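You operate a simulated robot arm through the tools that you are given. There is no shell and no other tool. Be economical: measure what you need, move in short steps, check, and stop when the job is done.

You are at the controls of a simulated robot arm. One attempt, no reset.

Task
Change over to the orange cylinder once the green weight is down to 2.0 kg.
Fine: manifold fan on first. Open the orange wheel ahead, so the feed never stops; change over within 0.3 kg. Then shut the green wheel, let its hose off to 0, lever shut, fan off. The orange cylinder stays feeding.

The check looks at the end state, three seconds after you hand in, the way a careful person would. Anything else that was tipped, shoved, dropped, spilled or broken makes it a failure.

Robot
A 6-joint arm with a fingered hand, hanging from a carriage that runs on a gantry, over the field with the corners [71.8, 84.5], [-178.2, 83.8], [-177.8, -64.2], [72.2, -63.5] (x, y) and turns from -350 to 338 degrees about z. Base frame: it is fixed where the carriage stands at the start and does not move with it; the origin is on the floor, on the carriage's upright axis, x ahead of it, y to its left, z up. Units: cm, degrees, N and s.
With the tool pointing down near the work surface it reaches from about 10 to 42 cm from the robot's upright axis, wherever it stands. Its first joint turns from -166.0 to 166.0 degrees. Places, roughly: green cylinder wheel [50, 10, 80]; green hose display [60, 20, 130]; green let-off lever [60, 20, 110]; green weight display [60, 20, 140]; manifold board [40, -10, 80]; manifold fan switch [60, -10, 110]; orange cylinder wheel [50, -30, 80]. Payload 3.7 kg.
Tool frame: the origin (TCP) lies between the finger pads and is the grasp point; the fingertips stand 2.6 cm ahead of it; z points along the fingers, y is the line along which they close. Largest opening 15.6 cm; the body of the gripper starts 7.3 cm behind the TCP. The gripper is a hand of 4 fingers: y runs from the thumb to the fingers, the wrist lies at [0, 0, -23.9] in the tool frame, and closing takes about 1.5 s.
Orientation is told as [roll, pitch, yaw] about the base's x, y, z axes, in that order, counted from this pose: with the fingers straight down and closing along the base's y, the tool's x points along the base's -x, its y along +y and its z along -z.

Tools
- The arm moves only by the tool move_arm. Its argument "motion" is a list that holds one entry, the list of rows, each a list of 6 numbers: the turn, a rotation vector about the tool's x, y, z in degrees, then the shift along the tool's x, y, z in cm. In form: [[[ax, ay, az, x, y, z], ...]]. A call has 1 to 10 rows; each row shifts and turns the commanded pose from where the row before left it, along the tool's axes as they then stand. "grip" is the gripper command, from -1 (fully open) to 1 (shut), values between in proportion, set as the call begins (left out, the last holds). Rows are played at 5 a second. More than 5 cm and 8.6 degrees between two rows, or a gripper value outside its range, and nothing of the call is played. Where a pose cannot be reached the arm comes as near as it can. A force on the tool above 40 N (or 10 N above the force at the start of the call, whichever is more), or a blocked arm, ends the call early, and 0.2 s more pass. The fingers move at their own pace (about 4.5 cm/s each) and stop on an object; they squeeze with about 29 N. The grip force told is the motor's: it shows also when the fingers shut on nothing. Time passes only in rows, and 0.2 s behind the last, so rows that do not move let the fingers close. The reply holds the time, the measured pose of the TCP, the force on the tool along the base axes, the opening and the grip force, in the units named above and with some noise, with the torque about the TCP (base axes, N m) and any sound that the robot's microphone picked up.
- Cameras (640 x 400 px; columns grow to the right, rows downward): "scene" is now at [24.89, 0.04, 178.37]; the picture's right is [0.13, -0.99, 0.00], its down [-0.88, -0.11, -0.46] and it looks along [0.46, 0.06, -0.89] (base axes); focal length 214 px, centre (320, 200). "wrist" rides on the gripper at [5.8, -5.8, -9.1] in the tool frame; the picture's right is [0.71, 0.71, 0.00], its down [-0.53, 0.53, -0.67] and it looks along [-0.47, 0.47, 0.74] (tool axes); focal length 265 px, centre (320, 200).
- grab_frame(camera): a new picture of that camera. The clock stands still meanwhile.
- move_column(by): slides the trunk up (or, below 0, down) by that many cm; the arm and the scene camera ride with it, the base frame stays. It gives what a move gives, with no picture.
- steer(legs): drives the robot by 1 to 6 legs, each [ahead, left, turn to the left] in cm, cm and degrees, along the robot's own axes; the way and the turn of a leg run together, so that a leg with both is an arc; at most 150 cm and 180 degrees a leg. The arm and the cameras ride along, it lands a little off, and it stops where it bumps. It keeps to its track: a leg is cut to what the track allows. It gives what a move gives.
- set_fingers(finger1, finger2, finger3, thumb_bend): sets how far each is bent, from 0 (flat) to 100 (curled in); at 30 the hand is open as for a grip, at 70 the pads meet at the TCP. One left out holds its place. A second passes; each finger stops where it meets its share of the squeeze, and holds until it gets a number again. A gripper value or a shape takes the hand back. It gives what a move gives, with no picture; readings hold the bend of each and the force on the fingers (four entries, about 0 where the hand has none), thumb and palm.
- grasp_type(shape): the hand has 4 fingers and takes this shape, open, in about a second: jaw (thumb against the fingers, like two jaws); tri (thumb and two fingers); tip (a fingertip pinch); poke (one finger out to press); point (the index stretched); flat (the hand flat); cup (the hand cupped); fist (a fist). The gripper value then closes the fingers along that shape, each until it touches; the sizes above hold for jaw. It gives what a move gives, with no picture.
- head_to(pan, tilt): turns the head with the scene camera to pan (to the left, within 155 degrees either way) and tilt (down, from -29 to 69), counted from straight ahead of the robot. It gives what a move gives.
- pixel_to_xyz(camera, pixels): for up to 12 pixels [column, row] of the newest picture of that camera ("zoom" is the newest enlarged one), the place [x, y, z] in the base frame of the surface seen there, good to about 0.3 cm, but the place of the scene camera against the robot may be out by one fixed shift of up to 2.5 cm in any direction. The clock stands still meanwhile.
- zoom(camera, box): a new picture of the part [left, top, right, bottom] of that camera's present view, enlarged. The clock stands still meanwhile.
- sign_off(): hands the job in; it is judged then, once.

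Keep the steps short. Do not move on a guess: measure, check each grasp and each placing, and mend mistakes. In all there are 80 turns and 60 pictures (those below and enlarged ones count). Leave the gripper open and the arm clear of the work at the hand-in unless told otherwise, and finish with a single line.

The tools are called after "Emit:" by a JSON object that holds its "method" and its "body". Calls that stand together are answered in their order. move_arm: Moves the arm, as the interface text tells. Its arguments: {"type":"object","properties":{"motion":{"type":"array","items":{"type":"array","items":{"type":"array","items":{"type":"number"}}}},"grip":{"type":"number"}},"required":["motion"]} The other tools are called the same way: move_column (by) slides the trunk up or down; grasp_type (shape) gives the hand a shape; set_fingers (finger1, finger2, finger3, thumb_bend) moves the fingers one by one; steer (legs) drives the base; head_to (pan, tilt) turns the head that bears the scene camera; grab_frame (camera) takes a picture; pixel_to_xyz (camera, pixels) gives the place of the surface under pixels of a picture; zoom (camera, box) takes an enlarged picture of a part of a camera's view; sign_off () hands the job in.

At the start:

```text
time: 0.0
tool_pos: [40.52, -10.17, 100.13]
tool_rot: [0.1, 0.0, 0.1]
ft_force: [0.8, 0.9, 1.0]
ft_torque: [0.01, 0.01, 0.01]
width: 15.59
grasp_force: 0.1
shape: jaw
bend: [30.0, 30.0, 30.0, 30.0]
finger forces: [0.0, 0.1, 0.0, 0.0, 0.0, 0.0]
trunk travel left (down, up): [-62.5, 5.4]
robot x, y, heading: [-0.01, -0.24, 0.4]
head pan, tilt: [7.2, 62.7]
```

scene: 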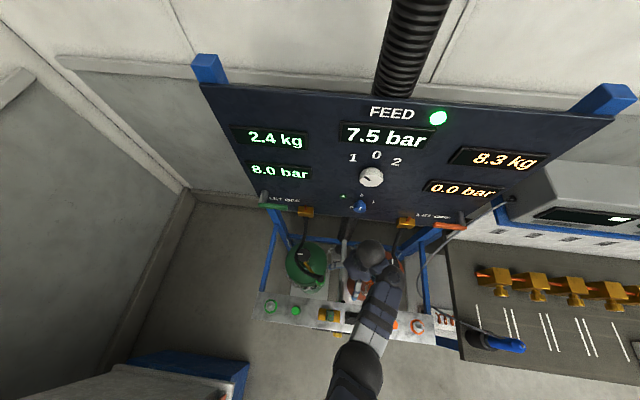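
wrist: 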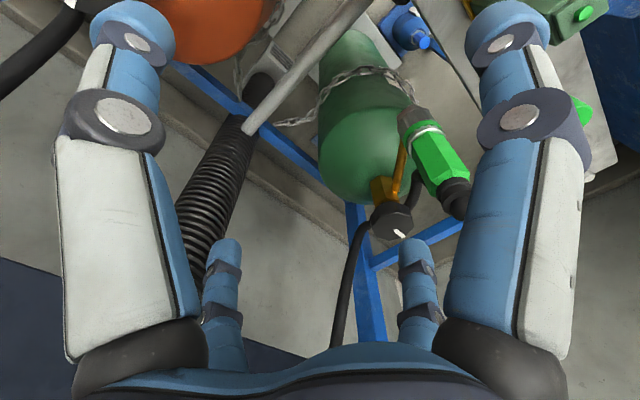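

The board shows green at 2.4 kg and 8.0 bar, feed at 7.5 bar, and orange at 8.3 kg and 0.0 bar. I'll zoom in on the board and on the lower bench.

Emit:
{"method": "zoom", "body": {"camera": "scene", "box": [220, 90, 540, 290]}}

Emit:
{"method": "zoom", "body": {"camera": "scene", "box": [240, 200, 480, 350]}}

```text
2.00 times, centred on (380, 190) of scene
```

zoom: 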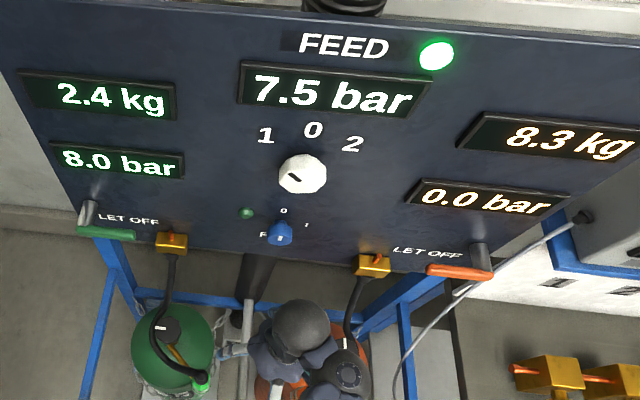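

```text
2.67 times, centred on (360, 275) of scene
```

zoom: 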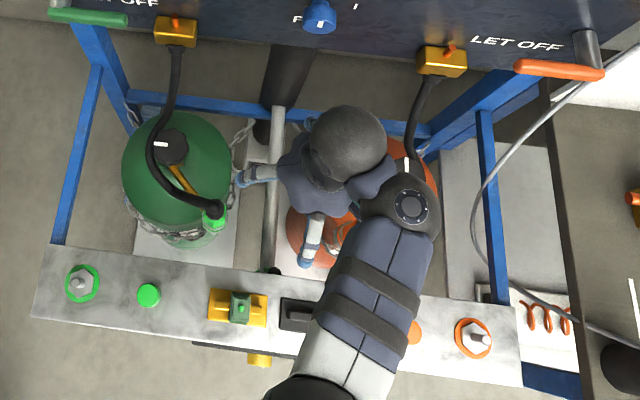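

I want a flatter view of the panel, so I'll tilt the head up.

Emit:
{"method": "head_to", "body": {"pan": 0, "tilt": 45}}

Emit:
{"method": "grab_frame", "body": {"camera": "scene"}}

```text
time: 0.8
tool_pos: [40.58, -10.26, 99.98]
tool_rot: [0.0, 0.0, 0.0]
ft_force: [0.1, 0.3, 0.5]
ft_torque: [0.0, -0.04, 0.02]
width: 15.58
grasp_force: 0.0
shape: jaw
bend: [30.0, 30.0, 30.0, 30.0]
finger forces: [0.1, 0.0, 0.0, 0.0, 0.0, 0.1]
trunk travel left (down, up): [-62.5, 5.4]
robot x, y, heading: [0.18, 0.19, -0.0]
head pan, tilt: [0.0, 45.0]
```

```text
55 pictures are left
```

scene: 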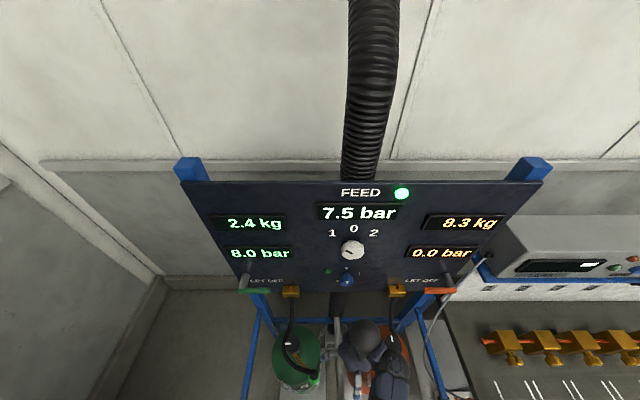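

Emit:
{"method": "zoom", "body": {"camera": "scene", "box": [230, 190, 480, 346]}}

Emit:
{"method": "pixel_to_xyz", "body": {"camera": "scene", "pixels": [[352, 249], [346, 280], [252, 290], [240, 282], [290, 290], [398, 290], [440, 290], [290, 342], [391, 340], [330, 264], [430, 238], [255, 223]]}}

```text
2.56 times, centred on (355, 268) of scene
```

zoom: 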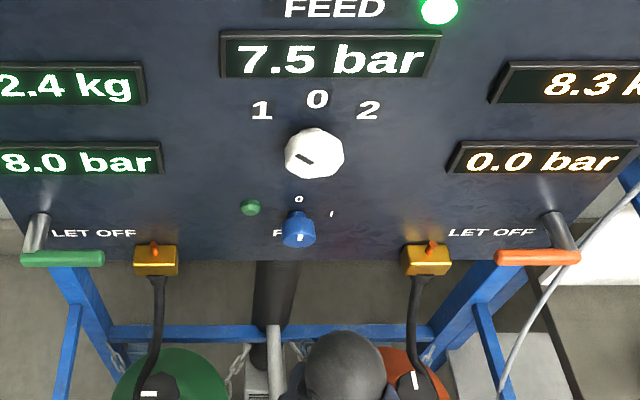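

```text
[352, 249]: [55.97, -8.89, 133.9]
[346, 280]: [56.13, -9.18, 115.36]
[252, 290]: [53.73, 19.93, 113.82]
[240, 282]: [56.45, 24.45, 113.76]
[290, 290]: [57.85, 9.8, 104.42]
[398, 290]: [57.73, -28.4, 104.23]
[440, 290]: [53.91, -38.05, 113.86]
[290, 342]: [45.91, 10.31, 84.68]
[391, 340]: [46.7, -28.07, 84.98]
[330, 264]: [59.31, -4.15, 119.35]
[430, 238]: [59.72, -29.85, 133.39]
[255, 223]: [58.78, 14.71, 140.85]
```

The fan switch is the blue knob near (56, -9, 115). The changeover knob is near (56, -9, 133.9), with its mark towards 1. I'll turn the hand to point ahead (+x) in place, away from the panel.

Emit:
{"method": "move_arm", "body": {"motion": [[[0, -8.5, 0, 0, 0, 0], [0, -8.5, 0, 0, 0, 0], [0, -8.5, 0, 0, 0, 0], [0, -8.5, 0, 0, 0, 0], [0, -8.5, 0, 0, 0, 0], [0, -8.5, 0, 0, 0, 0], [0, -8.5, 0, 0, 0, 0], [0, -8.5, 0, 0, 0, 0], [0, -8.5, 0, 0, 0, 0], [0, -8.5, 0, 0, 0, 0]]]}}

Emit:
{"method": "grab_frame", "body": {"camera": "wrist"}}

Emit:
{"method": "grab_frame", "body": {"camera": "scene"}}

```text
time: 3.0
tool_pos: [40.44, -10.15, 100.07]
tool_rot: [-0.1, -85.1, 0.0]
ft_force: [-1.5, 2.1, -1.0]
ft_torque: [0.0, -0.05, -0.11]
width: 15.57
grasp_force: 0.1
shape: jaw
bend: [30.0, 30.0, 30.0, 30.0]
finger forces: [0.1, 0.0, 0.0, 0.0, 0.1, 0.0]
trunk travel left (down, up): [-62.5, 5.4]
robot x, y, heading: [-0.3, 0.14, 0.0]
head pan, tilt: [0.0, 45.0]
```

```text
53 pictures are left
```

wrist: 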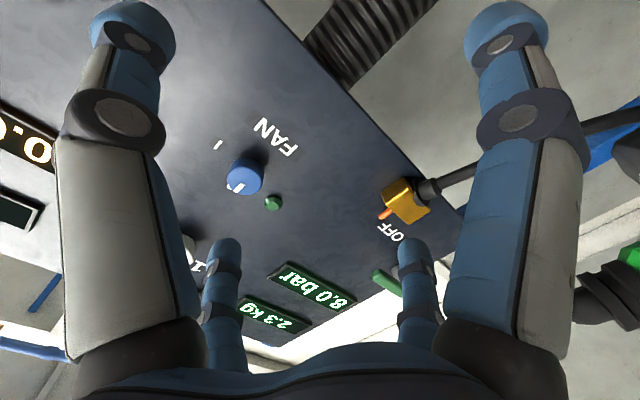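

```text
52 pictures are left
```

scene: 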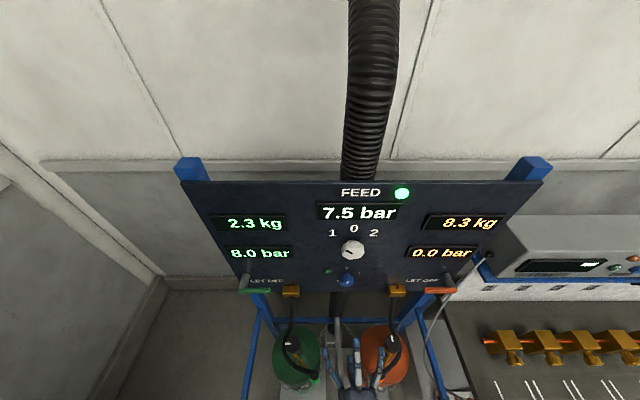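

Green now reads 2.3 kg, so time matters. I'll measure the fan switch with the wrist camera and zoom in on the cylinder wheels.

Emit:
{"method": "pixel_to_xyz", "body": {"camera": "wrist", "pixels": [[245, 175], [235, 188], [273, 202], [218, 145], [270, 135], [190, 245], [310, 160], [236, 182], [250, 168]]}}

Emit:
{"method": "zoom", "body": {"camera": "scene", "box": [250, 300, 450, 400]}}

Emit:
{"method": "zoom", "body": {"camera": "wrist", "box": [180, 100, 340, 220]}}

```text
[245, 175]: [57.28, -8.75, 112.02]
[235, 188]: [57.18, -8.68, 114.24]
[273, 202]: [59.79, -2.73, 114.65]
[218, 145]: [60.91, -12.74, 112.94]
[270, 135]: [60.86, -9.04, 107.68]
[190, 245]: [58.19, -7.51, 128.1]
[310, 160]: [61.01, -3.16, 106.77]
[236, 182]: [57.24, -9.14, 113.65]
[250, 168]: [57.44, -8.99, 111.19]
```

```text
3.20 times, centred on (350, 350) of scene
```

zoom: 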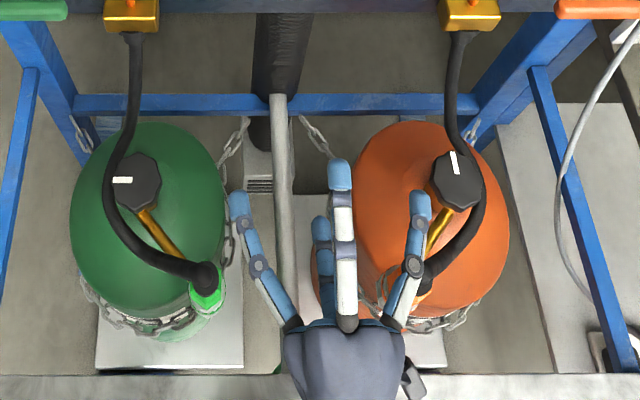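

```text
3.33 times, centred on (260, 160) of wrist
```

zoom: 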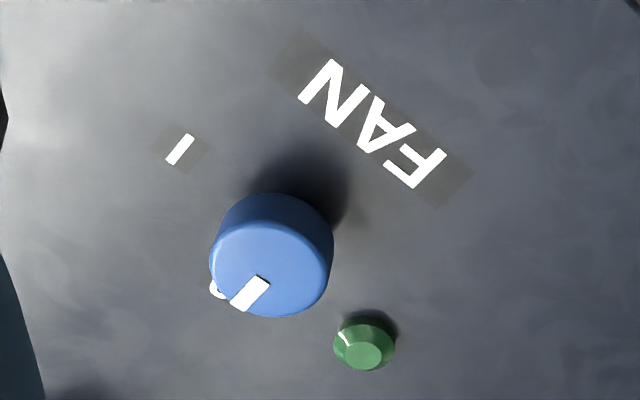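

The fan knob's front centre is at about (57.2, -8.7, 112.7) and it points up at 0. I is to the right, so it needs 90° clockwise. I'll level the hand and move in front of the knob with the fingers half closed.

Emit:
{"method": "move_arm", "body": {"motion": [[[0, -5, 0, 0, 0, 0], [0, 0, 0, -4.2, 0.48, 3.2], [0, 0, 0, -4.2, 0.48, 3.2], [0, 0, 0, -4.2, 0.48, 3.2], [0, 0, 0, 0, 0, 0]]], "grip": 0}}

Emit:
{"method": "grab_frame", "body": {"camera": "wrist"}}

```text
refused: row 2 steps farther than a row can; nothing moved
```

```text
49 pictures are left
```

wrist: 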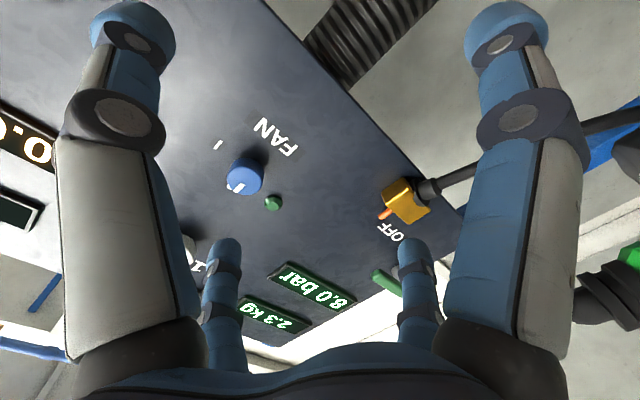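

That step was over 5 cm, so I'll use smaller rows.

Emit:
{"method": "move_arm", "body": {"motion": [[[0, -5, 0, -1, 0.2, 0], [0, 0, 0, -3.9, 0.42, 3], [0, 0, 0, -3.9, 0.42, 3], [0, 0, 0, -3.8, 0.42, 3], [0, 0, 0, 0, 0, 0]]], "grip": 0}}

Emit:
{"method": "grab_frame", "body": {"camera": "wrist"}}

```text
time: 4.2
tool_pos: [49.28, -8.99, 114.27]
tool_rot: [93.9, -90.0, -94.0]
ft_force: [0.2, -0.4, 0.3]
ft_torque: [0.01, 0.0, 0.02]
width: 7.85
grasp_force: 0.1
shape: jaw
bend: [36.0, 36.0, 36.0, 70.0]
finger forces: [0.0, 0.0, 0.0, 0.1, 0.0, 0.0]
out of reach, approached as far as the arm can: row 1
trunk travel left (down, up): [-62.5, 5.4]
robot x, y, heading: [0.06, 0.09, -0.2]
head pan, tilt: [0.0, 45.0]
```

```text
48 pictures are left
```

wrist: 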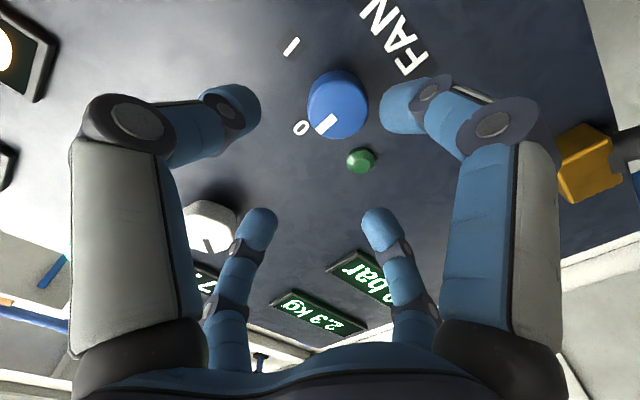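

I'm in front of the knob but a little high. I'll measure it from here.

Emit:
{"method": "pixel_to_xyz", "body": {"camera": "wrist", "pixels": [[336, 105], [318, 100], [355, 108], [330, 128], [345, 85], [302, 128], [292, 46], [362, 161]]}}

```text
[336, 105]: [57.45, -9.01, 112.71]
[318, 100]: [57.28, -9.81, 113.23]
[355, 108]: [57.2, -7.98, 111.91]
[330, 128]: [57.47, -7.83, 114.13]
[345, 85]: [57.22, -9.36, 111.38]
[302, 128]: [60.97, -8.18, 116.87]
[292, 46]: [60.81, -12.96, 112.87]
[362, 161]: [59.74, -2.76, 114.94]
```

The knob centre is at (57.3, -8.8, 112.6). I'll align, advance and close the fingers on it.

Emit:
{"method": "move_arm", "body": {"motion": [[[0, 0, 0, 1.6, 0.2, 0.2], [0, 0, 0, 0, 0, 4], [0, 0, 0, 0, 0, 4]]]}}

Emit:
{"method": "move_arm", "body": {"motion": [[[0, 0, 0, 0, 0, 0], [0, 0, 0, 0, 0, 0], [0, 0, 0, 0, 0, 0], [0, 0, 0, 0, 0, 0]]], "grip": 1}}

Emit:
{"method": "grab_frame", "body": {"camera": "wrist"}}

```text
time: 5.0
tool_pos: [57.35, -8.63, 112.34]
tool_rot: [-20.5, -90.0, 20.6]
ft_force: [-0.4, -0.3, -1.0]
ft_torque: [-0.04, -0.02, -0.02]
width: 7.83
grasp_force: 0.0
shape: jaw
bend: [36.0, 36.0, 36.0, 70.0]
finger forces: [0.1, 0.0, 0.0, 0.1, 0.0, 0.0]
trunk travel left (down, up): [-62.5, 5.4]
robot x, y, heading: [0.09, 0.23, 0.1]
head pan, tilt: [0.0, 45.0]
```

```text
time: 6.0
tool_pos: [57.39, -8.68, 112.38]
tool_rot: [0.4, -90.1, -0.4]
ft_force: [4.6, -0.7, -2.7]
ft_torque: [0.06, 0.04, 0.0]
width: 3.35
grasp_force: 29.0
shape: jaw
bend: [76.0, 77.0, 47.0, 70.0]
finger forces: [24.6, 25.0, 25.3, 0.0, 25.8, 0.0]
trunk travel left (down, up): [-62.5, 5.4]
robot x, y, heading: [0.01, 0.42, 0.1]
head pan, tilt: [0.0, 45.0]
```

```text
47 pictures are left
```

wrist: 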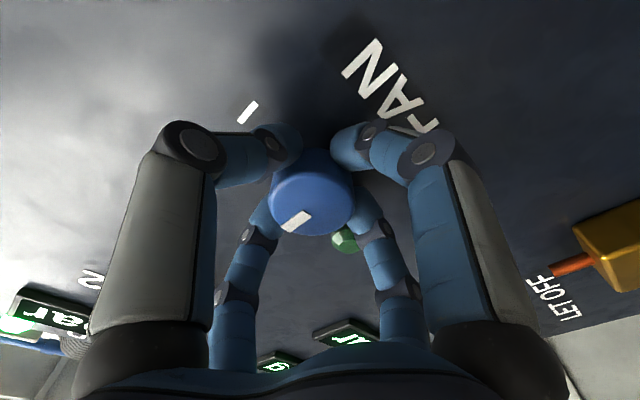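

The fan knob is gripped well, 3.35 cm across. I'll turn it 90° clockwise.

Emit:
{"method": "move_arm", "body": {"motion": [[[0, 0, 8.5, 0, 0, 0], [0, 0, 8.5, 0, 0, 0], [0, 0, 8.5, 0, 0, 0], [0, 0, 8.5, 0, 0, 0], [0, 0, 8.5, 0, 0, 0], [0, 0, 8.5, 0, 0, 0], [0, 0, 8.5, 0, 0, 0], [0, 0, 8.5, 0, 0, 0], [0, 0, 8.5, 0, 0, 0], [0, 0, 8.5, 0, 0, 0]]]}}

Emit:
{"method": "grab_frame", "body": {"camera": "wrist"}}

Emit:
{"method": "zoom", "body": {"camera": "scene", "box": [200, 180, 520, 380]}}

```text
time: 8.2
tool_pos: [57.53, -8.32, 112.61]
tool_rot: [90.1, -4.6, -89.7]
ft_force: [-9.2, 17.0, 4.4]
ft_torque: [-0.05, -0.05, 0.55]
width: 3.28
grasp_force: 29.0
shape: jaw
bend: [76.0, 77.0, 79.0, 69.0]
finger forces: [32.7, 29.8, 22.1, 0.0, 25.1, 0.0]
trunk travel left (down, up): [-62.5, 5.4]
robot x, y, heading: [0.12, 0.17, -0.1]
head pan, tilt: [0.0, 45.0]
```

```text
46 pictures are left
```

wrist: 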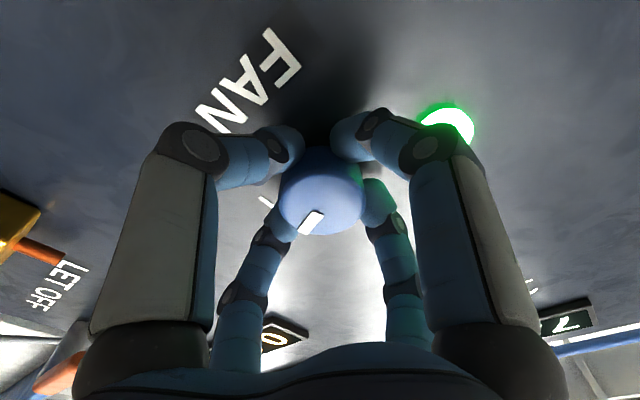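

```text
2.00 times, centred on (360, 280) of scene
```

zoom: 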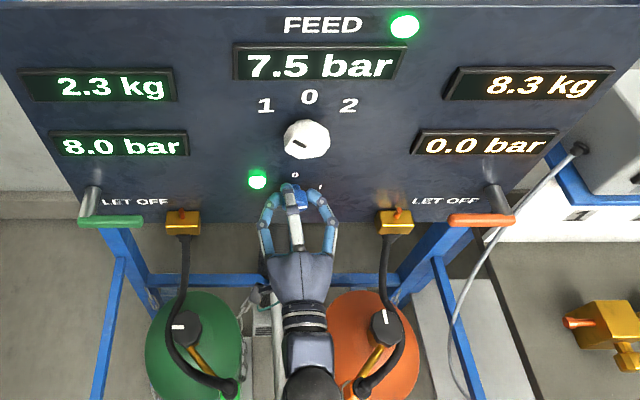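

The fan lamp is lit and green is still at 2.3 kg. I'll open the fingers and back off, then check.

Emit:
{"method": "move_arm", "body": {"motion": [[[0, 0, 0, 0, 0, 0], [0, 0, 0, 0, 0, 0], [0, 0, 0, 0, 0, 0], [0, 0, 0, 0, 0, 0]]], "grip": 0}}

Emit:
{"method": "move_arm", "body": {"motion": [[[0, 0, 0, 0, 0, -4], [0, 0, 0, 0, 0, -4.5], [0, 0, 5, 0, 0, -4.5], [0, 0, 0, 0, 0, -4]]]}}

Emit:
{"method": "grab_frame", "body": {"camera": "wrist"}}

```text
time: 9.2
tool_pos: [57.62, -8.86, 112.52]
tool_rot: [90.0, -5.0, -90.1]
ft_force: [-0.4, 0.1, 0.3]
ft_torque: [0.0, 0.05, 0.02]
width: 7.77
grasp_force: 0.1
shape: jaw
bend: [37.0, 37.0, 37.0, 70.0]
finger forces: [0.0, 0.1, 0.1, 0.1, 0.0, 0.0]
trunk travel left (down, up): [-62.5, 5.4]
robot x, y, heading: [0.05, 0.16, 0.3]
head pan, tilt: [0.0, 45.0]
```

```text
time: 10.2
tool_pos: [40.42, -8.65, 112.65]
tool_rot: [90.0, 0.0, -90.0]
ft_force: [0.7, 0.5, 0.3]
ft_torque: [0.01, -0.02, 0.01]
width: 7.76
grasp_force: 0.0
shape: jaw
bend: [37.0, 37.0, 37.0, 70.0]
finger forces: [0.0, 0.0, 0.0, 0.0, 0.1, 0.1]
trunk travel left (down, up): [-62.5, 5.4]
robot x, y, heading: [0.43, -0.24, 0.1]
head pan, tilt: [0.0, 45.0]
```

```text
44 pictures are left
```

wrist: 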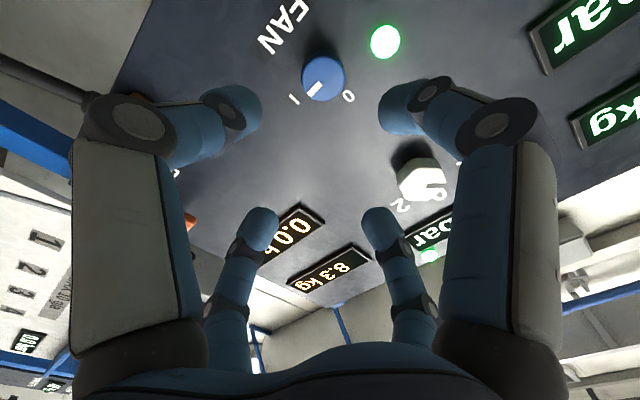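

The fan knob is at I with the lamp green. Now I'll turn the hand to point down while moving over towards the orange wheel (y about -27.5).

Emit:
{"method": "move_arm", "body": {"motion": [[[8.5, 0, 0, -1.9, 0, 0], [8.5, 0, 0, -1.9, 0, 0], [8.5, 0, 0, -1.9, 0, 0], [8.5, 0, 0, -1.9, 0, 0], [8.5, 0, 0, -1.9, 0, 0], [8.5, 0, 0, -1.9, 0, 0], [8.5, 0, 0, -1.9, 0, 0], [8.5, 0, 0, -1.9, 0, 0], [8.5, 0, 0, -1.9, 0, 0], [8.5, 0, 0, -1.9, 0, 0]]]}}

Emit:
{"method": "grab_frame", "body": {"camera": "wrist"}}

Emit:
{"method": "grab_frame", "body": {"camera": "scene"}}

```text
time: 12.4
tool_pos: [43.36, -28.37, 108.47]
tool_rot: [4.9, -0.1, -89.9]
ft_force: [-0.2, 1.0, -0.5]
ft_torque: [0.02, -0.02, 0.01]
width: 7.77
grasp_force: 0.0
shape: jaw
bend: [37.0, 37.0, 37.0, 70.0]
finger forces: [0.0, 0.1, 0.0, 0.0, 0.1, 0.0]
out of reach, approached as far as the arm can: row 6, 7, 8
trunk travel left (down, up): [-62.5, 5.4]
robot x, y, heading: [-0.01, 0.22, -0.1]
head pan, tilt: [0.0, 45.0]
```

```text
43 pictures are left
```

wrist: 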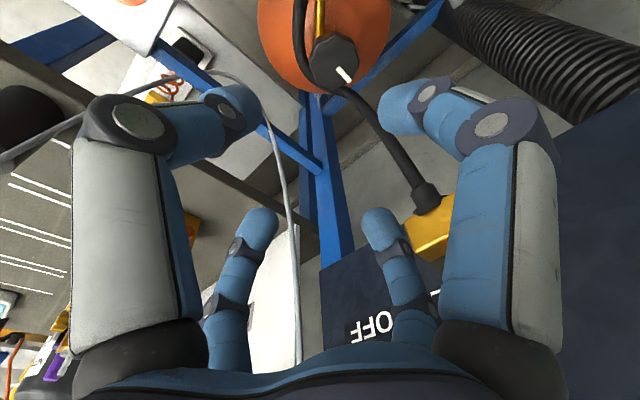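

```text
42 pictures are left
```

scene: 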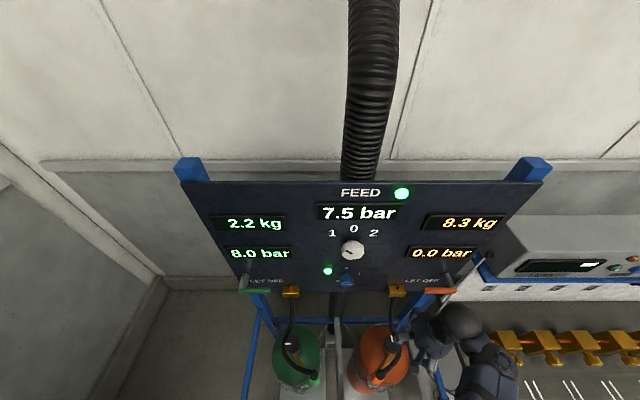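

Green is at 2.2 kg at t=12.4. The orange wheel is visible at wrist (333, 60), so I'll measure it, its hose and the surroundings.

Emit:
{"method": "pixel_to_xyz", "body": {"camera": "wrist", "pixels": [[333, 60], [345, 75], [315, 50], [353, 50], [325, 85], [335, 40], [385, 130], [350, 97], [318, 15], [300, 20], [430, 195], [430, 240]]}}

Emit:
{"method": "zoom", "body": {"camera": "wrist", "box": [250, 0, 450, 125]}}

```text
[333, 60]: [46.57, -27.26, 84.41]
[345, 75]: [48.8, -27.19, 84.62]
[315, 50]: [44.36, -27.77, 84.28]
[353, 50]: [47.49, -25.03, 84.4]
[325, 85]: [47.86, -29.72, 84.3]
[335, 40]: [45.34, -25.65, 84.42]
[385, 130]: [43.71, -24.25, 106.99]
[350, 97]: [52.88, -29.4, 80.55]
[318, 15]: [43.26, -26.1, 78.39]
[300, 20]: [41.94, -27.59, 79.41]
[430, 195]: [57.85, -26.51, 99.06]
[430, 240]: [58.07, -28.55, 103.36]
```

```text
3.20 times, centred on (350, 62) of wrist
```

zoom: 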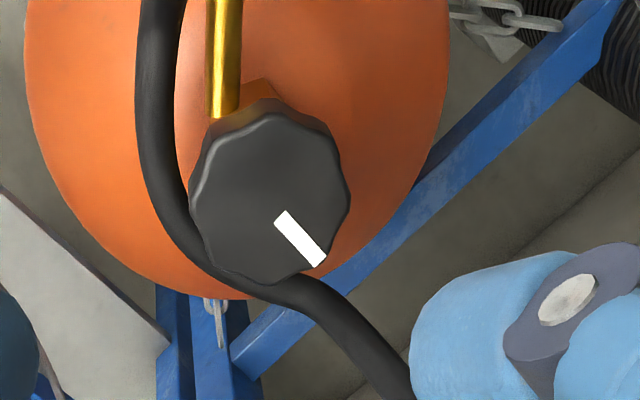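

The wheel centre is at (46.8, -27.4), top z 84.4, diameter about 5 cm, with its mark towards +x. It lies 54 cm from the axis, too far, so I'll pull the arm towards the middle and then drive the carriage to the right.

Emit:
{"method": "move_arm", "body": {"motion": [[[5, 0, 0, 4.6, -1.85, 0], [0, 0, 0, 4.6, -1.85, 0], [0, 0, 0, 4.6, -1.85, 0], [0, 0, 0, 4.6, -1.85, 0]]]}}

Emit:
{"method": "steer", "body": {"legs": [[8, -18, 0]]}}

Emit:
{"method": "grab_frame", "body": {"camera": "wrist"}}

Emit:
{"method": "grab_frame", "body": {"camera": "scene"}}

```text
time: 13.4
tool_pos: [41.68, -12.03, 102.87]
tool_rot: [0.1, -0.1, -90.1]
ft_force: [0.8, -0.2, 0.2]
ft_torque: [0.02, -0.03, 0.02]
width: 7.78
grasp_force: 0.0
shape: jaw
bend: [37.0, 37.0, 37.0, 70.0]
finger forces: [0.0, 0.1, 0.1, 0.0, 0.0, 0.0]
out of reach, approached as far as the arm can: row 2, 3, 4
trunk travel left (down, up): [-62.5, 5.4]
robot x, y, heading: [-0.17, 0.09, -0.1]
head pan, tilt: [0.0, 45.0]
```

```text
time: 15.0
tool_pos: [49.38, -29.46, 102.97]
tool_rot: [0.0, 0.1, -90.3]
ft_force: [0.4, 0.7, -0.7]
ft_torque: [-0.01, 0.02, 0.02]
width: 7.75
grasp_force: 0.0
shape: jaw
bend: [37.0, 37.0, 37.0, 70.0]
finger forces: [0.1, 0.1, 0.0, 0.1, 0.0, 0.1]
trunk travel left (down, up): [-62.5, 5.4]
robot x, y, heading: [7.93, -17.44, -0.4]
head pan, tilt: [0.0, 45.0]
```

```text
40 pictures are left
```

wrist: 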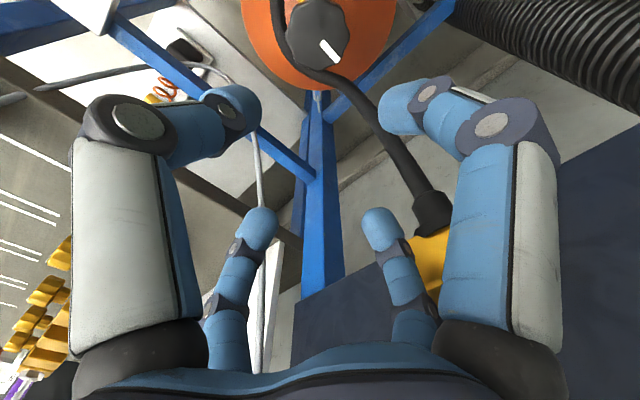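

```text
39 pictures are left
```

scene: 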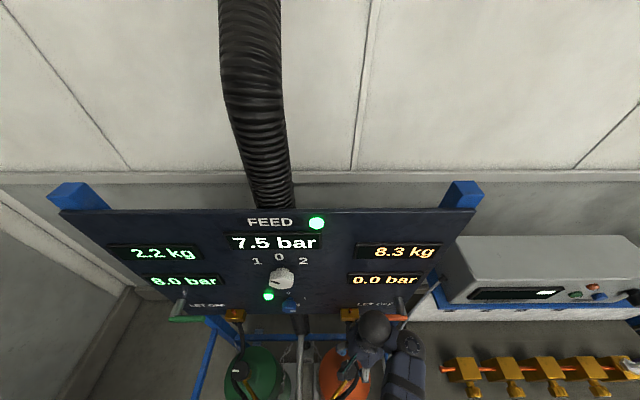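

The TCP is at (49.4, -29.5, 103). I'll re-measure the wheel and the hose next to it.

Emit:
{"method": "pixel_to_xyz", "body": {"camera": "wrist", "pixels": [[318, 32], [331, 52], [287, 30], [348, 32], [312, 65], [318, 3], [282, 45], [300, 62], [330, 75], [360, 95], [400, 150], [280, 10]]}}

```text
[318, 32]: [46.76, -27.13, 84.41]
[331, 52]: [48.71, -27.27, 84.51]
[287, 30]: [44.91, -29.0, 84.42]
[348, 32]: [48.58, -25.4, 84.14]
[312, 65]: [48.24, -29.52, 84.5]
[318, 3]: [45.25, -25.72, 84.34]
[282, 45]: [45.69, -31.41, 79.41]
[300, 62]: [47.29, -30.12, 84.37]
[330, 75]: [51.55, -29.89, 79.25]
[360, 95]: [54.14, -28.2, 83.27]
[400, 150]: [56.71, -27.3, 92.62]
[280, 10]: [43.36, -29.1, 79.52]
```

The wheel centre is (46.75, -27.4), radius 2.7, and the hose beside it sits lower, at z 79.4. I'll shift over the wheel and go part of the way down.

Emit:
{"method": "move_arm", "body": {"motion": [[[0, 0, 0, 2.1, -2.65, 0], [0, 0, 0, 0, 0, 4], [0, 0, 0, 0, 0, 4], [0, 0, 0, 0, 0, 4]]]}}

Emit:
{"method": "grab_frame", "body": {"camera": "wrist"}}

```text
time: 16.0
tool_pos: [48.2, -27.85, 89.9]
tool_rot: [0.0, -0.1, -90.2]
ft_force: [-0.4, 0.1, -0.2]
ft_torque: [0.0, 0.0, 0.02]
width: 7.77
grasp_force: 0.1
shape: jaw
bend: [37.0, 37.0, 37.0, 70.0]
finger forces: [0.1, 0.1, 0.0, 0.0, 0.0, 0.1]
out of reach, approached as far as the arm can: row 1, 2
trunk travel left (down, up): [-62.5, 5.4]
robot x, y, heading: [7.77, -17.43, -0.4]
head pan, tilt: [0.0, 45.0]
```

```text
38 pictures are left
```

wrist: 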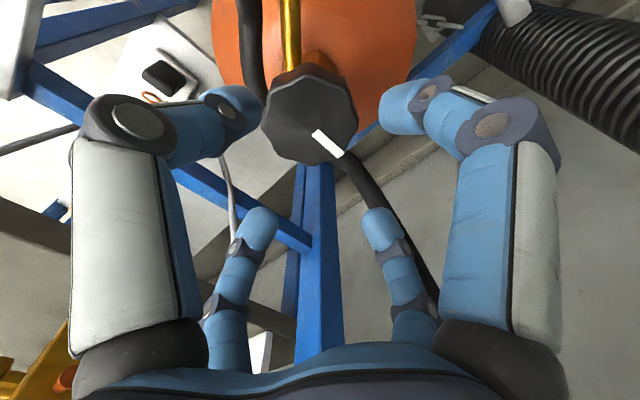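

I need another -1.45 in x, +0.45 in y and 5.2 down. Lateral first, then down.

Emit:
{"method": "move_arm", "body": {"motion": [[[0, 0, 0, 0.45, -1.45, 0], [0, 0, 0, 0, 0, 2.6], [0, 0, 0, 0, 0, 2.5]]]}}

Emit:
{"method": "grab_frame", "body": {"camera": "wrist"}}

```text
time: 16.8
tool_pos: [46.57, -27.36, 86.23]
tool_rot: [0.0, 0.0, -90.2]
ft_force: [0.4, -0.6, -0.2]
ft_torque: [0.02, -0.01, 0.01]
width: 7.77
grasp_force: 0.1
shape: jaw
bend: [37.0, 37.0, 37.0, 70.0]
finger forces: [0.0, 0.0, 0.0, 0.0, 0.0, 0.0]
out of reach, approached as far as the arm can: row 3
trunk travel left (down, up): [-62.5, 5.4]
robot x, y, heading: [7.86, -17.07, -0.1]
head pan, tilt: [0.0, 45.0]
```

```text
37 pictures are left
```

wrist: 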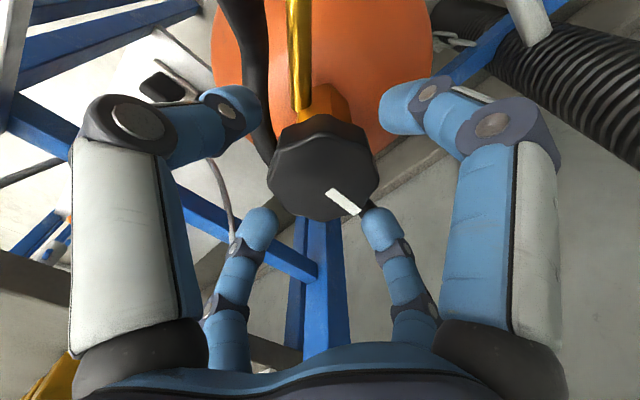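

The arm is near its lower limit, so I'll raise it by 8 and bring the column down by 9.4 to get room.

Emit:
{"method": "move_arm", "body": {"motion": [[[0, 0, 0, 0, 0, -4], [0, 0, 0, 0, 0, -4]]]}}

Emit:
{"method": "move_column", "body": {"by": -8}}

```text
time: 17.4
tool_pos: [46.56, -27.25, 94.35]
tool_rot: [-0.2, -0.1, -90.2]
ft_force: [0.5, 0.6, -0.2]
ft_torque: [-0.02, -0.02, 0.02]
width: 7.78
grasp_force: 0.1
shape: jaw
bend: [37.0, 36.0, 37.0, 70.0]
finger forces: [0.1, 0.0, 0.0, 0.0, 0.0, 0.0]
trunk travel left (down, up): [-62.5, 5.4]
robot x, y, heading: [7.74, -17.53, -0.1]
head pan, tilt: [0.0, 45.0]
```

```text
time: 18.5
tool_pos: [46.66, -27.28, 86.21]
tool_rot: [0.0, -0.1, -90.3]
ft_force: [0.2, 0.0, -0.4]
ft_torque: [-0.01, 0.0, -0.01]
width: 7.8
grasp_force: 0.0
shape: jaw
bend: [37.0, 36.0, 37.0, 70.0]
finger forces: [0.1, 0.0, 0.0, 0.0, 0.0, 0.0]
trunk travel left (down, up): [-54.5, 13.4]
robot x, y, heading: [7.69, -17.02, -0.2]
head pan, tilt: [0.0, 45.0]
```

Now I'll go down 1.5 and close on the wheel.

Emit:
{"method": "move_arm", "body": {"motion": [[[0, 0, 0, 0, -0.1, 1.6], [0, 0, 0, 0, 0, 0]]]}}

Emit:
{"method": "move_arm", "body": {"motion": [[[0, 0, 0, 0, 0, 0], [0, 0, 0, 0, 0, 0], [0, 0, 0, 0, 0, 0]]], "grip": 1}}

Emit:
{"method": "grab_frame", "body": {"camera": "wrist"}}

```text
time: 19.1
tool_pos: [46.47, -27.3, 84.79]
tool_rot: [0.0, 0.1, -90.1]
ft_force: [0.3, 0.0, 0.1]
ft_torque: [-0.06, 0.01, 0.0]
width: 7.78
grasp_force: 0.1
shape: jaw
bend: [37.0, 36.0, 37.0, 70.0]
finger forces: [0.1, 0.0, 0.1, 0.0, 0.1, 0.0]
trunk travel left (down, up): [-54.5, 13.4]
robot x, y, heading: [7.8, -17.63, -0.3]
head pan, tilt: [0.0, 45.0]
```

```text
time: 19.9
tool_pos: [46.49, -27.18, 84.71]
tool_rot: [-0.1, 0.0, -90.2]
ft_force: [-0.2, 1.1, -3.4]
ft_torque: [-0.02, -0.03, -0.02]
width: 4.78
grasp_force: 29.1
shape: jaw
bend: [79.0, 41.0, 43.0, 70.0]
finger forces: [24.6, 25.6, 25.5, 0.1, 25.3, 0.0]
trunk travel left (down, up): [-54.5, 13.4]
robot x, y, heading: [7.81, -17.18, -0.2]
head pan, tilt: [0.0, 45.0]
```

```text
36 pictures are left
```

wrist: 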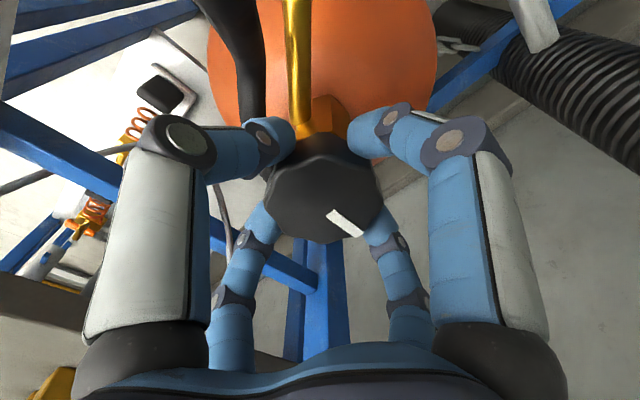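

The wheel is gripped at 4.78 cm. I'll turn it counter-clockwise seen from above (tool az negative).

Emit:
{"method": "move_arm", "body": {"motion": [[[0, 0, -8.5, 0, 0, 0], [0, 0, -8.5, 0, 0, 0], [0, 0, -8.5, 0, 0, 0], [0, 0, -8.5, 0, 0, 0], [0, 0, -8.5, 0, 0, 0], [0, 0, -8.5, 0, 0, 0], [0, 0, -8.5, 0, 0, 0], [0, 0, -8.5, 0, 0, 0], [0, 0, -8.5, 0, 0, 0], [0, 0, -8.5, 0, 0, 0]]]}}

Emit:
{"method": "grab_frame", "body": {"camera": "scene"}}

Emit:
{"method": "grab_frame", "body": {"camera": "wrist"}}

```text
time: 22.1
tool_pos: [46.6, -27.85, 84.73]
tool_rot: [-0.2, -0.1, -5.0]
ft_force: [-0.4, -18.5, 3.0]
ft_torque: [-0.61, 0.03, -0.09]
width: 4.86
grasp_force: 28.9
shape: jaw
bend: [79.0, 44.0, 43.0, 70.0]
finger forces: [26.5, 22.9, 29.1, 0.0, 35.6, 0.0]
trunk travel left (down, up): [-54.5, 13.4]
robot x, y, heading: [7.85, -17.65, -0.3]
head pan, tilt: [0.0, 45.0]
```

```text
35 pictures are left
```

scene: 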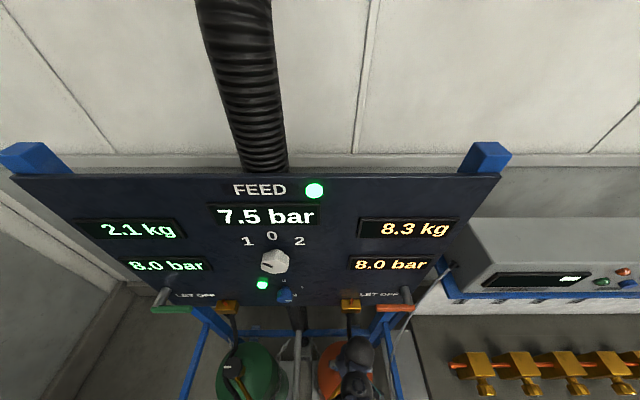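

```text
34 pictures are left
```

wrist: 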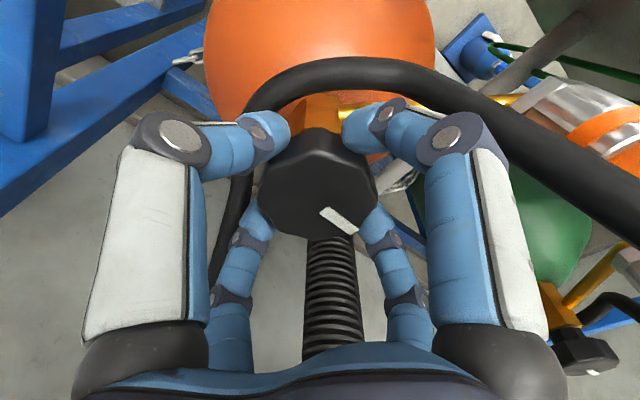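

Orange hose pressure is now 8.0 bar and green is at 2.1 kg. I'll turn the last 5° to complete the quarter turn, then release and rise.

Emit:
{"method": "move_arm", "body": {"motion": [[[0, 0, -5, 0, 0, 0], [0, 0, 0, 0, 0, 0]]]}}

Emit:
{"method": "move_arm", "body": {"motion": [[[0, 0, 0, 0, 0, 0], [0, 0, 0, 0, 0, 0], [0, 0, 0, 0, 0, 0], [0, 0, 0, 0, 0, -4], [0, 0, 0, 0, 0, -4], [0, 0, 0, 0, 0, 0]]], "grip": 0}}

Emit:
{"method": "grab_frame", "body": {"camera": "wrist"}}

Emit:
{"method": "grab_frame", "body": {"camera": "scene"}}

```text
time: 22.7
tool_pos: [46.58, -27.92, 84.64]
tool_rot: [-0.2, -0.1, -0.1]
ft_force: [3.0, -20.3, -1.6]
ft_torque: [-0.59, -0.01, -0.07]
width: 4.86
grasp_force: 29.1
shape: jaw
bend: [79.0, 44.0, 43.0, 70.0]
finger forces: [26.0, 22.5, 29.6, 0.1, 35.7, 0.0]
trunk travel left (down, up): [-54.5, 13.4]
robot x, y, heading: [7.5, -17.52, -0.1]
head pan, tilt: [0.0, 45.0]
```

```text
time: 24.1
tool_pos: [46.35, -27.21, 92.61]
tool_rot: [-0.1, -0.1, -0.2]
ft_force: [0.0, -0.1, 0.0]
ft_torque: [0.01, 0.0, -0.01]
width: 7.76
grasp_force: 0.2
shape: jaw
bend: [37.0, 37.0, 37.0, 70.0]
finger forces: [0.0, 0.0, 0.0, 0.1, 0.1, 0.0]
trunk travel left (down, up): [-54.5, 13.4]
robot x, y, heading: [7.93, -17.46, -0.2]
head pan, tilt: [0.0, 45.0]
```

```text
33 pictures are left
```

wrist: 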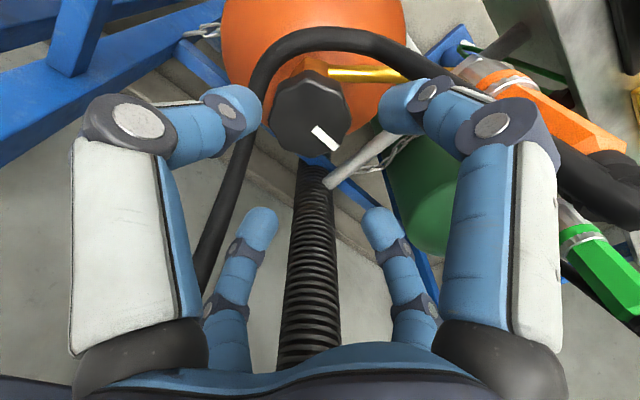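

```text
32 pictures are left
```

scene: 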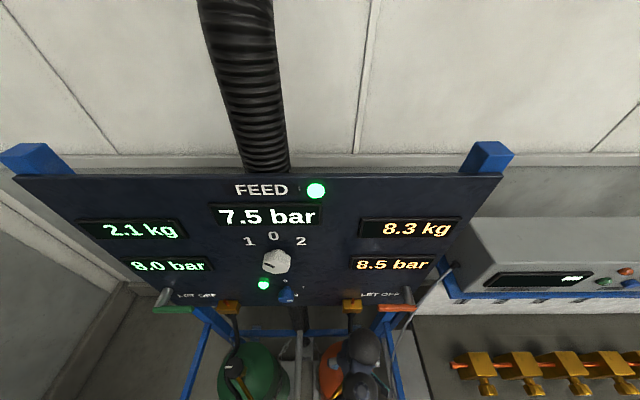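

Orange is at 8.5 bar and the feed still at 7.5. Green is at 2.1 kg, so next is the changeover knob. I'll raise the column, then turn the hand level while shifting to y -8.6.

Emit:
{"method": "move_column", "body": {"by": 13.2}}

Emit:
{"method": "move_arm", "body": {"motion": [[[0, -8.5, 0, 0, 1.86, 0], [0, -8.5, 0, 0, 1.86, 0], [0, -8.5, 0, 0, 1.86, 0], [0, -8.5, 0, 0, 1.86, 0], [0, -8.5, 0, 0, 1.86, 0], [0, -8.5, 0, 0, 1.86, 0], [0, -8.5, 0, 0, 1.86, 0], [0, -8.5, 0, 0, 1.86, 0], [0, -8.5, 0, 0, 1.86, 0], [0, -8.5, 0, 0, 1.86, 0]]]}}

Emit:
{"method": "move_arm", "body": {"motion": [[[0, -5, 0, -4.5, 0, 0], [0, 0, 0, -4.8, 0, 0], [0, 0, 0, -4.8, 0, 0], [0, 0, 0, -4.8, 0, 0], [0, 0, 0, -4.8, 0, 0]]]}}

Emit:
{"method": "grab_frame", "body": {"camera": "wrist"}}

Emit:
{"method": "grab_frame", "body": {"camera": "scene"}}

```text
time: 25.7
tool_pos: [46.32, -27.31, 105.82]
tool_rot: [0.0, 0.0, -0.2]
ft_force: [-0.1, 0.4, -0.9]
ft_torque: [0.0, -0.01, 0.0]
width: 7.77
grasp_force: 0.1
shape: jaw
bend: [37.0, 37.0, 37.0, 70.0]
finger forces: [0.0, 0.0, 0.0, 0.0, 0.0, 0.1]
trunk travel left (down, up): [-67.7, 0.2]
robot x, y, heading: [7.64, -17.45, -0.4]
head pan, tilt: [0.0, 45.0]
```

```text
time: 27.9
tool_pos: [45.69, -8.68, 106.31]
tool_rot: [-8.8, -81.5, 8.2]
ft_force: [-0.3, -1.4, -0.2]
ft_torque: [-0.02, -0.02, 0.04]
width: 7.79
grasp_force: 0.0
shape: jaw
bend: [37.0, 37.0, 37.0, 70.0]
finger forces: [0.0, 0.0, 0.1, 0.0, 0.1, 0.0]
out of reach, approached as far as the arm can: row 2, 3
trunk travel left (down, up): [-67.7, 0.2]
robot x, y, heading: [8.03, -17.25, -0.3]
head pan, tilt: [0.0, 45.0]
```

```text
time: 29.1
tool_pos: [47.62, -7.98, 130.03]
tool_rot: [-21.3, -86.2, 20.7]
ft_force: [0.0, 0.3, 0.8]
ft_torque: [-0.02, 0.0, 0.01]
width: 7.79
grasp_force: 0.1
shape: jaw
bend: [37.0, 37.0, 37.0, 70.0]
finger forces: [0.1, 0.0, 0.0, 0.0, 0.0, 0.0]
trunk travel left (down, up): [-67.7, 0.2]
robot x, y, heading: [7.78, -17.89, -0.3]
head pan, tilt: [0.0, 45.0]
```

```text
31 pictures are left
```

wrist: 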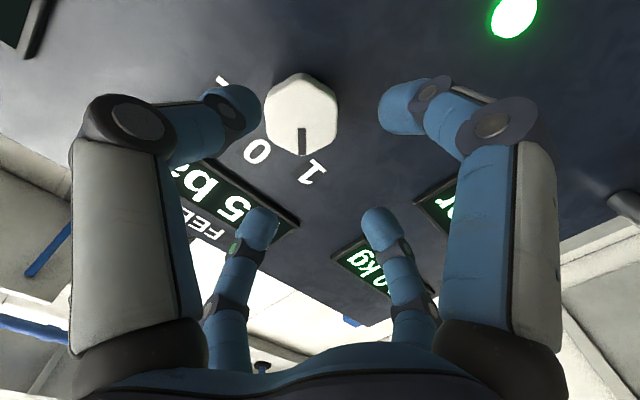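

```text
30 pictures are left
```

scene: 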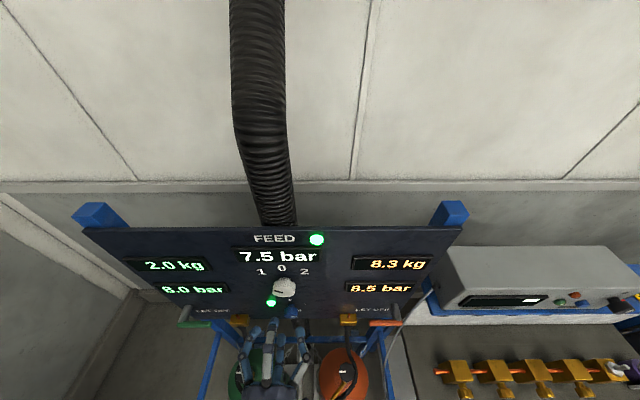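

Green now reads 2.0 kg, so the timing is right. I'll measure the changeover knob, at wrist (302, 112).

Emit:
{"method": "pixel_to_xyz", "body": {"camera": "wrist", "pixels": [[302, 112], [270, 112], [335, 105], [302, 80], [302, 150], [310, 172], [258, 152], [222, 80], [302, 133]]}}

Emit:
{"method": "zoom", "body": {"camera": "wrist", "box": [200, 50, 400, 200]}}

```text
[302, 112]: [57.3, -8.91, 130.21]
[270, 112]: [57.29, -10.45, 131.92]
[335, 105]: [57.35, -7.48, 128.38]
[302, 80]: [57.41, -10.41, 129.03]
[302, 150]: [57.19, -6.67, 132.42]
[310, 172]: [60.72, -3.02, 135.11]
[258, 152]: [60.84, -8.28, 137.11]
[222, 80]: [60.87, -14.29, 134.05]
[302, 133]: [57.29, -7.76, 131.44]
```

```text
2.67 times, centred on (300, 125) of wrist
```

zoom: 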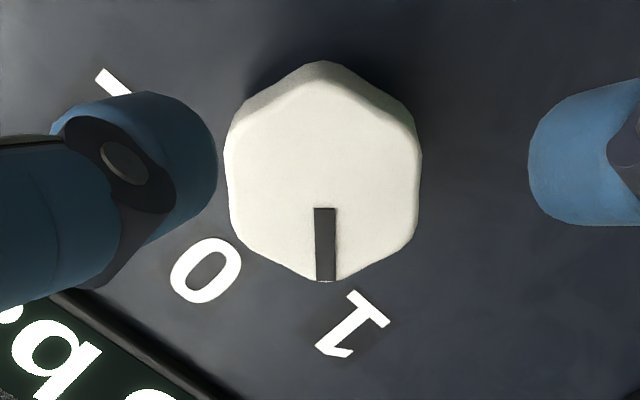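

The knob centre is (57.3, -8.75, 130.45), its mark at 45° left on 1, and 2 lies 45° right, so 90° clockwise. I'll level, align, advance and close.

Emit:
{"method": "move_arm", "body": {"motion": [[[0, -3.5, 0, -0.4, -0.75, 0], [0, 0, 0, 0, 0, 4], [0, 0, 0, 0, 0, 3.5]]]}}

Emit:
{"method": "grab_frame", "body": {"camera": "wrist"}}

```text
time: 29.9
tool_pos: [55.38, -8.68, 130.21]
tool_rot: [-87.5, -88.7, 86.9]
ft_force: [0.5, -0.4, 0.3]
ft_torque: [0.02, 0.02, -0.03]
width: 7.79
grasp_force: 0.1
shape: jaw
bend: [37.0, 37.0, 37.0, 70.0]
finger forces: [0.0, 0.1, 0.1, 0.0, 0.0, 0.0]
trunk travel left (down, up): [-67.7, 0.2]
robot x, y, heading: [7.71, -17.46, -0.5]
head pan, tilt: [0.0, 45.0]
```

```text
28 pictures are left
```

wrist: 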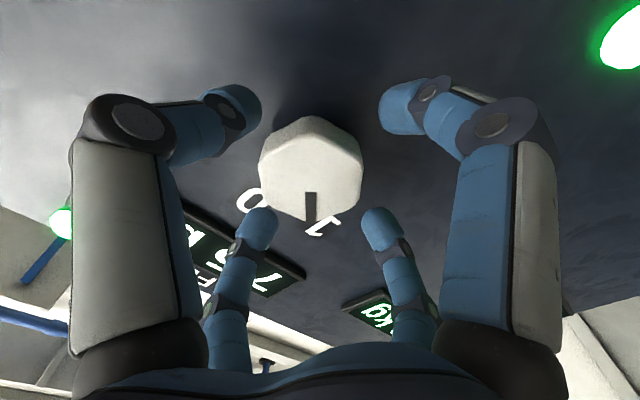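

It's well centred. I'll advance the last 1.9 and close.

Emit:
{"method": "move_arm", "body": {"motion": [[[0, 0, 0, -0.2, 0, 1.9], [0, 0, 0, 0, 0, 0]]]}}

Emit:
{"method": "move_arm", "body": {"motion": [[[0, 0, 0, 0, 0, 0], [0, 0, 0, 0, 0, 0], [0, 0, 0, 0, 0, 0]]], "grip": 1}}

Emit:
{"method": "zoom", "body": {"camera": "scene", "box": [100, 200, 460, 340]}}

```text
time: 30.5
tool_pos: [57.27, -8.69, 130.37]
tool_rot: [-89.8, -88.7, 89.3]
ft_force: [-0.3, -0.1, -0.7]
ft_torque: [-0.03, 0.0, 0.04]
width: 7.8
grasp_force: 0.0
shape: jaw
bend: [37.0, 37.0, 37.0, 70.0]
finger forces: [0.0, 0.0, 0.0, 0.0, 0.0, 0.0]
trunk travel left (down, up): [-67.7, 0.2]
robot x, y, heading: [7.75, -17.55, 0.1]
head pan, tilt: [0.0, 45.0]
```

```text
time: 31.3
tool_pos: [57.37, -8.81, 130.24]
tool_rot: [-87.3, -88.7, 86.7]
ft_force: [4.2, -1.8, -2.1]
ft_torque: [0.07, 0.0, 0.0]
width: 5.02
grasp_force: 29.0
shape: jaw
bend: [78.0, 45.0, 40.0, 70.0]
finger forces: [25.0, 25.7, 25.4, 0.1, 25.7, 0.0]
trunk travel left (down, up): [-67.7, 0.2]
robot x, y, heading: [7.88, -17.55, -0.4]
head pan, tilt: [0.0, 45.0]
```

```text
1.78 times, centred on (280, 270) of scene
```

zoom: 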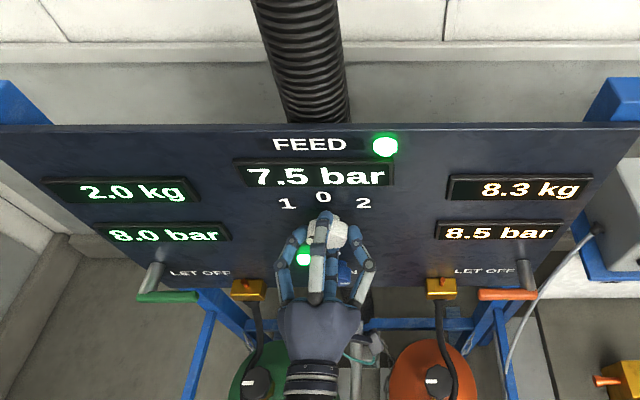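

The knob is gripped and the display reads 2.0, possibly rounded up. I'll wait a few seconds holding it so the weight is really at or below 2.0, well inside the 0.3 kg window.

Emit:
{"method": "move_arm", "body": {"motion": [[[0, 0, 0, 0, 0, 0], [0, 0, 0, 0, 0, 0], [0, 0, 0, 0, 0, 0], [0, 0, 0, 0, 0, 0], [0, 0, 0, 0, 0, 0], [0, 0, 0, 0, 0, 0], [0, 0, 0, 0, 0, 0], [0, 0, 0, 0, 0, 0], [0, 0, 0, 0, 0, 0], [0, 0, 0, 0, 0, 0]]]}}

Emit:
{"method": "zoom", "body": {"camera": "scene", "box": [100, 200, 460, 340]}}

```text
time: 33.5
tool_pos: [57.35, -8.79, 130.41]
tool_rot: [-88.6, -88.7, 88.1]
ft_force: [6.4, -2.3, -5.5]
ft_torque: [0.13, 0.12, -0.04]
width: 4.99
grasp_force: 28.8
shape: jaw
bend: [78.0, 45.0, 41.0, 70.0]
finger forces: [26.4, 25.4, 25.1, 0.0, 26.9, 0.0]
trunk travel left (down, up): [-67.7, 0.2]
robot x, y, heading: [7.79, -17.47, 0.0]
head pan, tilt: [0.0, 45.0]
```

```text
1.78 times, centred on (280, 270) of scene
```

zoom: 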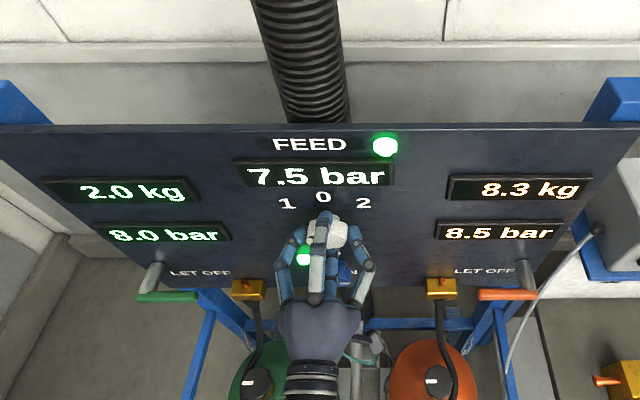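

Still 2.0. I'll wait 2 s more.

Emit:
{"method": "move_arm", "body": {"motion": [[[0, 0, 0, 0, 0, 0], [0, 0, 0, 0, 0, 0], [0, 0, 0, 0, 0, 0], [0, 0, 0, 0, 0, 0], [0, 0, 0, 0, 0, 0], [0, 0, 0, 0, 0, 0], [0, 0, 0, 0, 0, 0], [0, 0, 0, 0, 0, 0], [0, 0, 0, 0, 0, 0], [0, 0, 0, 0, 0, 0]]]}}

Emit:
{"method": "zoom", "body": {"camera": "scene", "box": [100, 200, 460, 340]}}

```text
time: 35.7
tool_pos: [57.33, -8.75, 130.27]
tool_rot: [-88.9, -88.7, 88.5]
ft_force: [7.5, -1.5, -7.8]
ft_torque: [0.17, 0.13, -0.07]
width: 5.01
grasp_force: 29.1
shape: jaw
bend: [78.0, 45.0, 41.0, 70.0]
finger forces: [26.8, 25.5, 25.1, 0.0, 27.3, 0.0]
trunk travel left (down, up): [-67.7, 0.2]
robot x, y, heading: [7.93, -17.45, -0.2]
head pan, tilt: [0.0, 45.0]
```

```text
1.78 times, centred on (280, 270) of scene
```

zoom: 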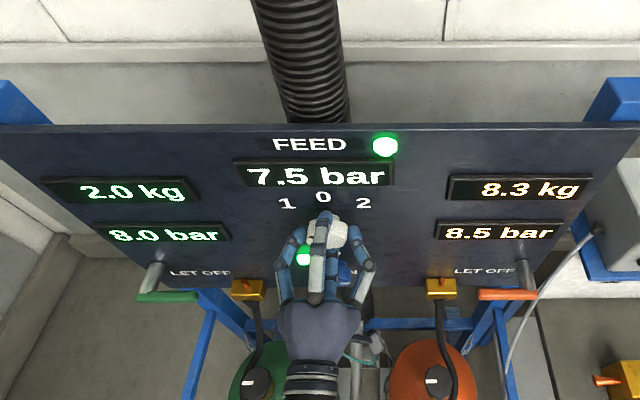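

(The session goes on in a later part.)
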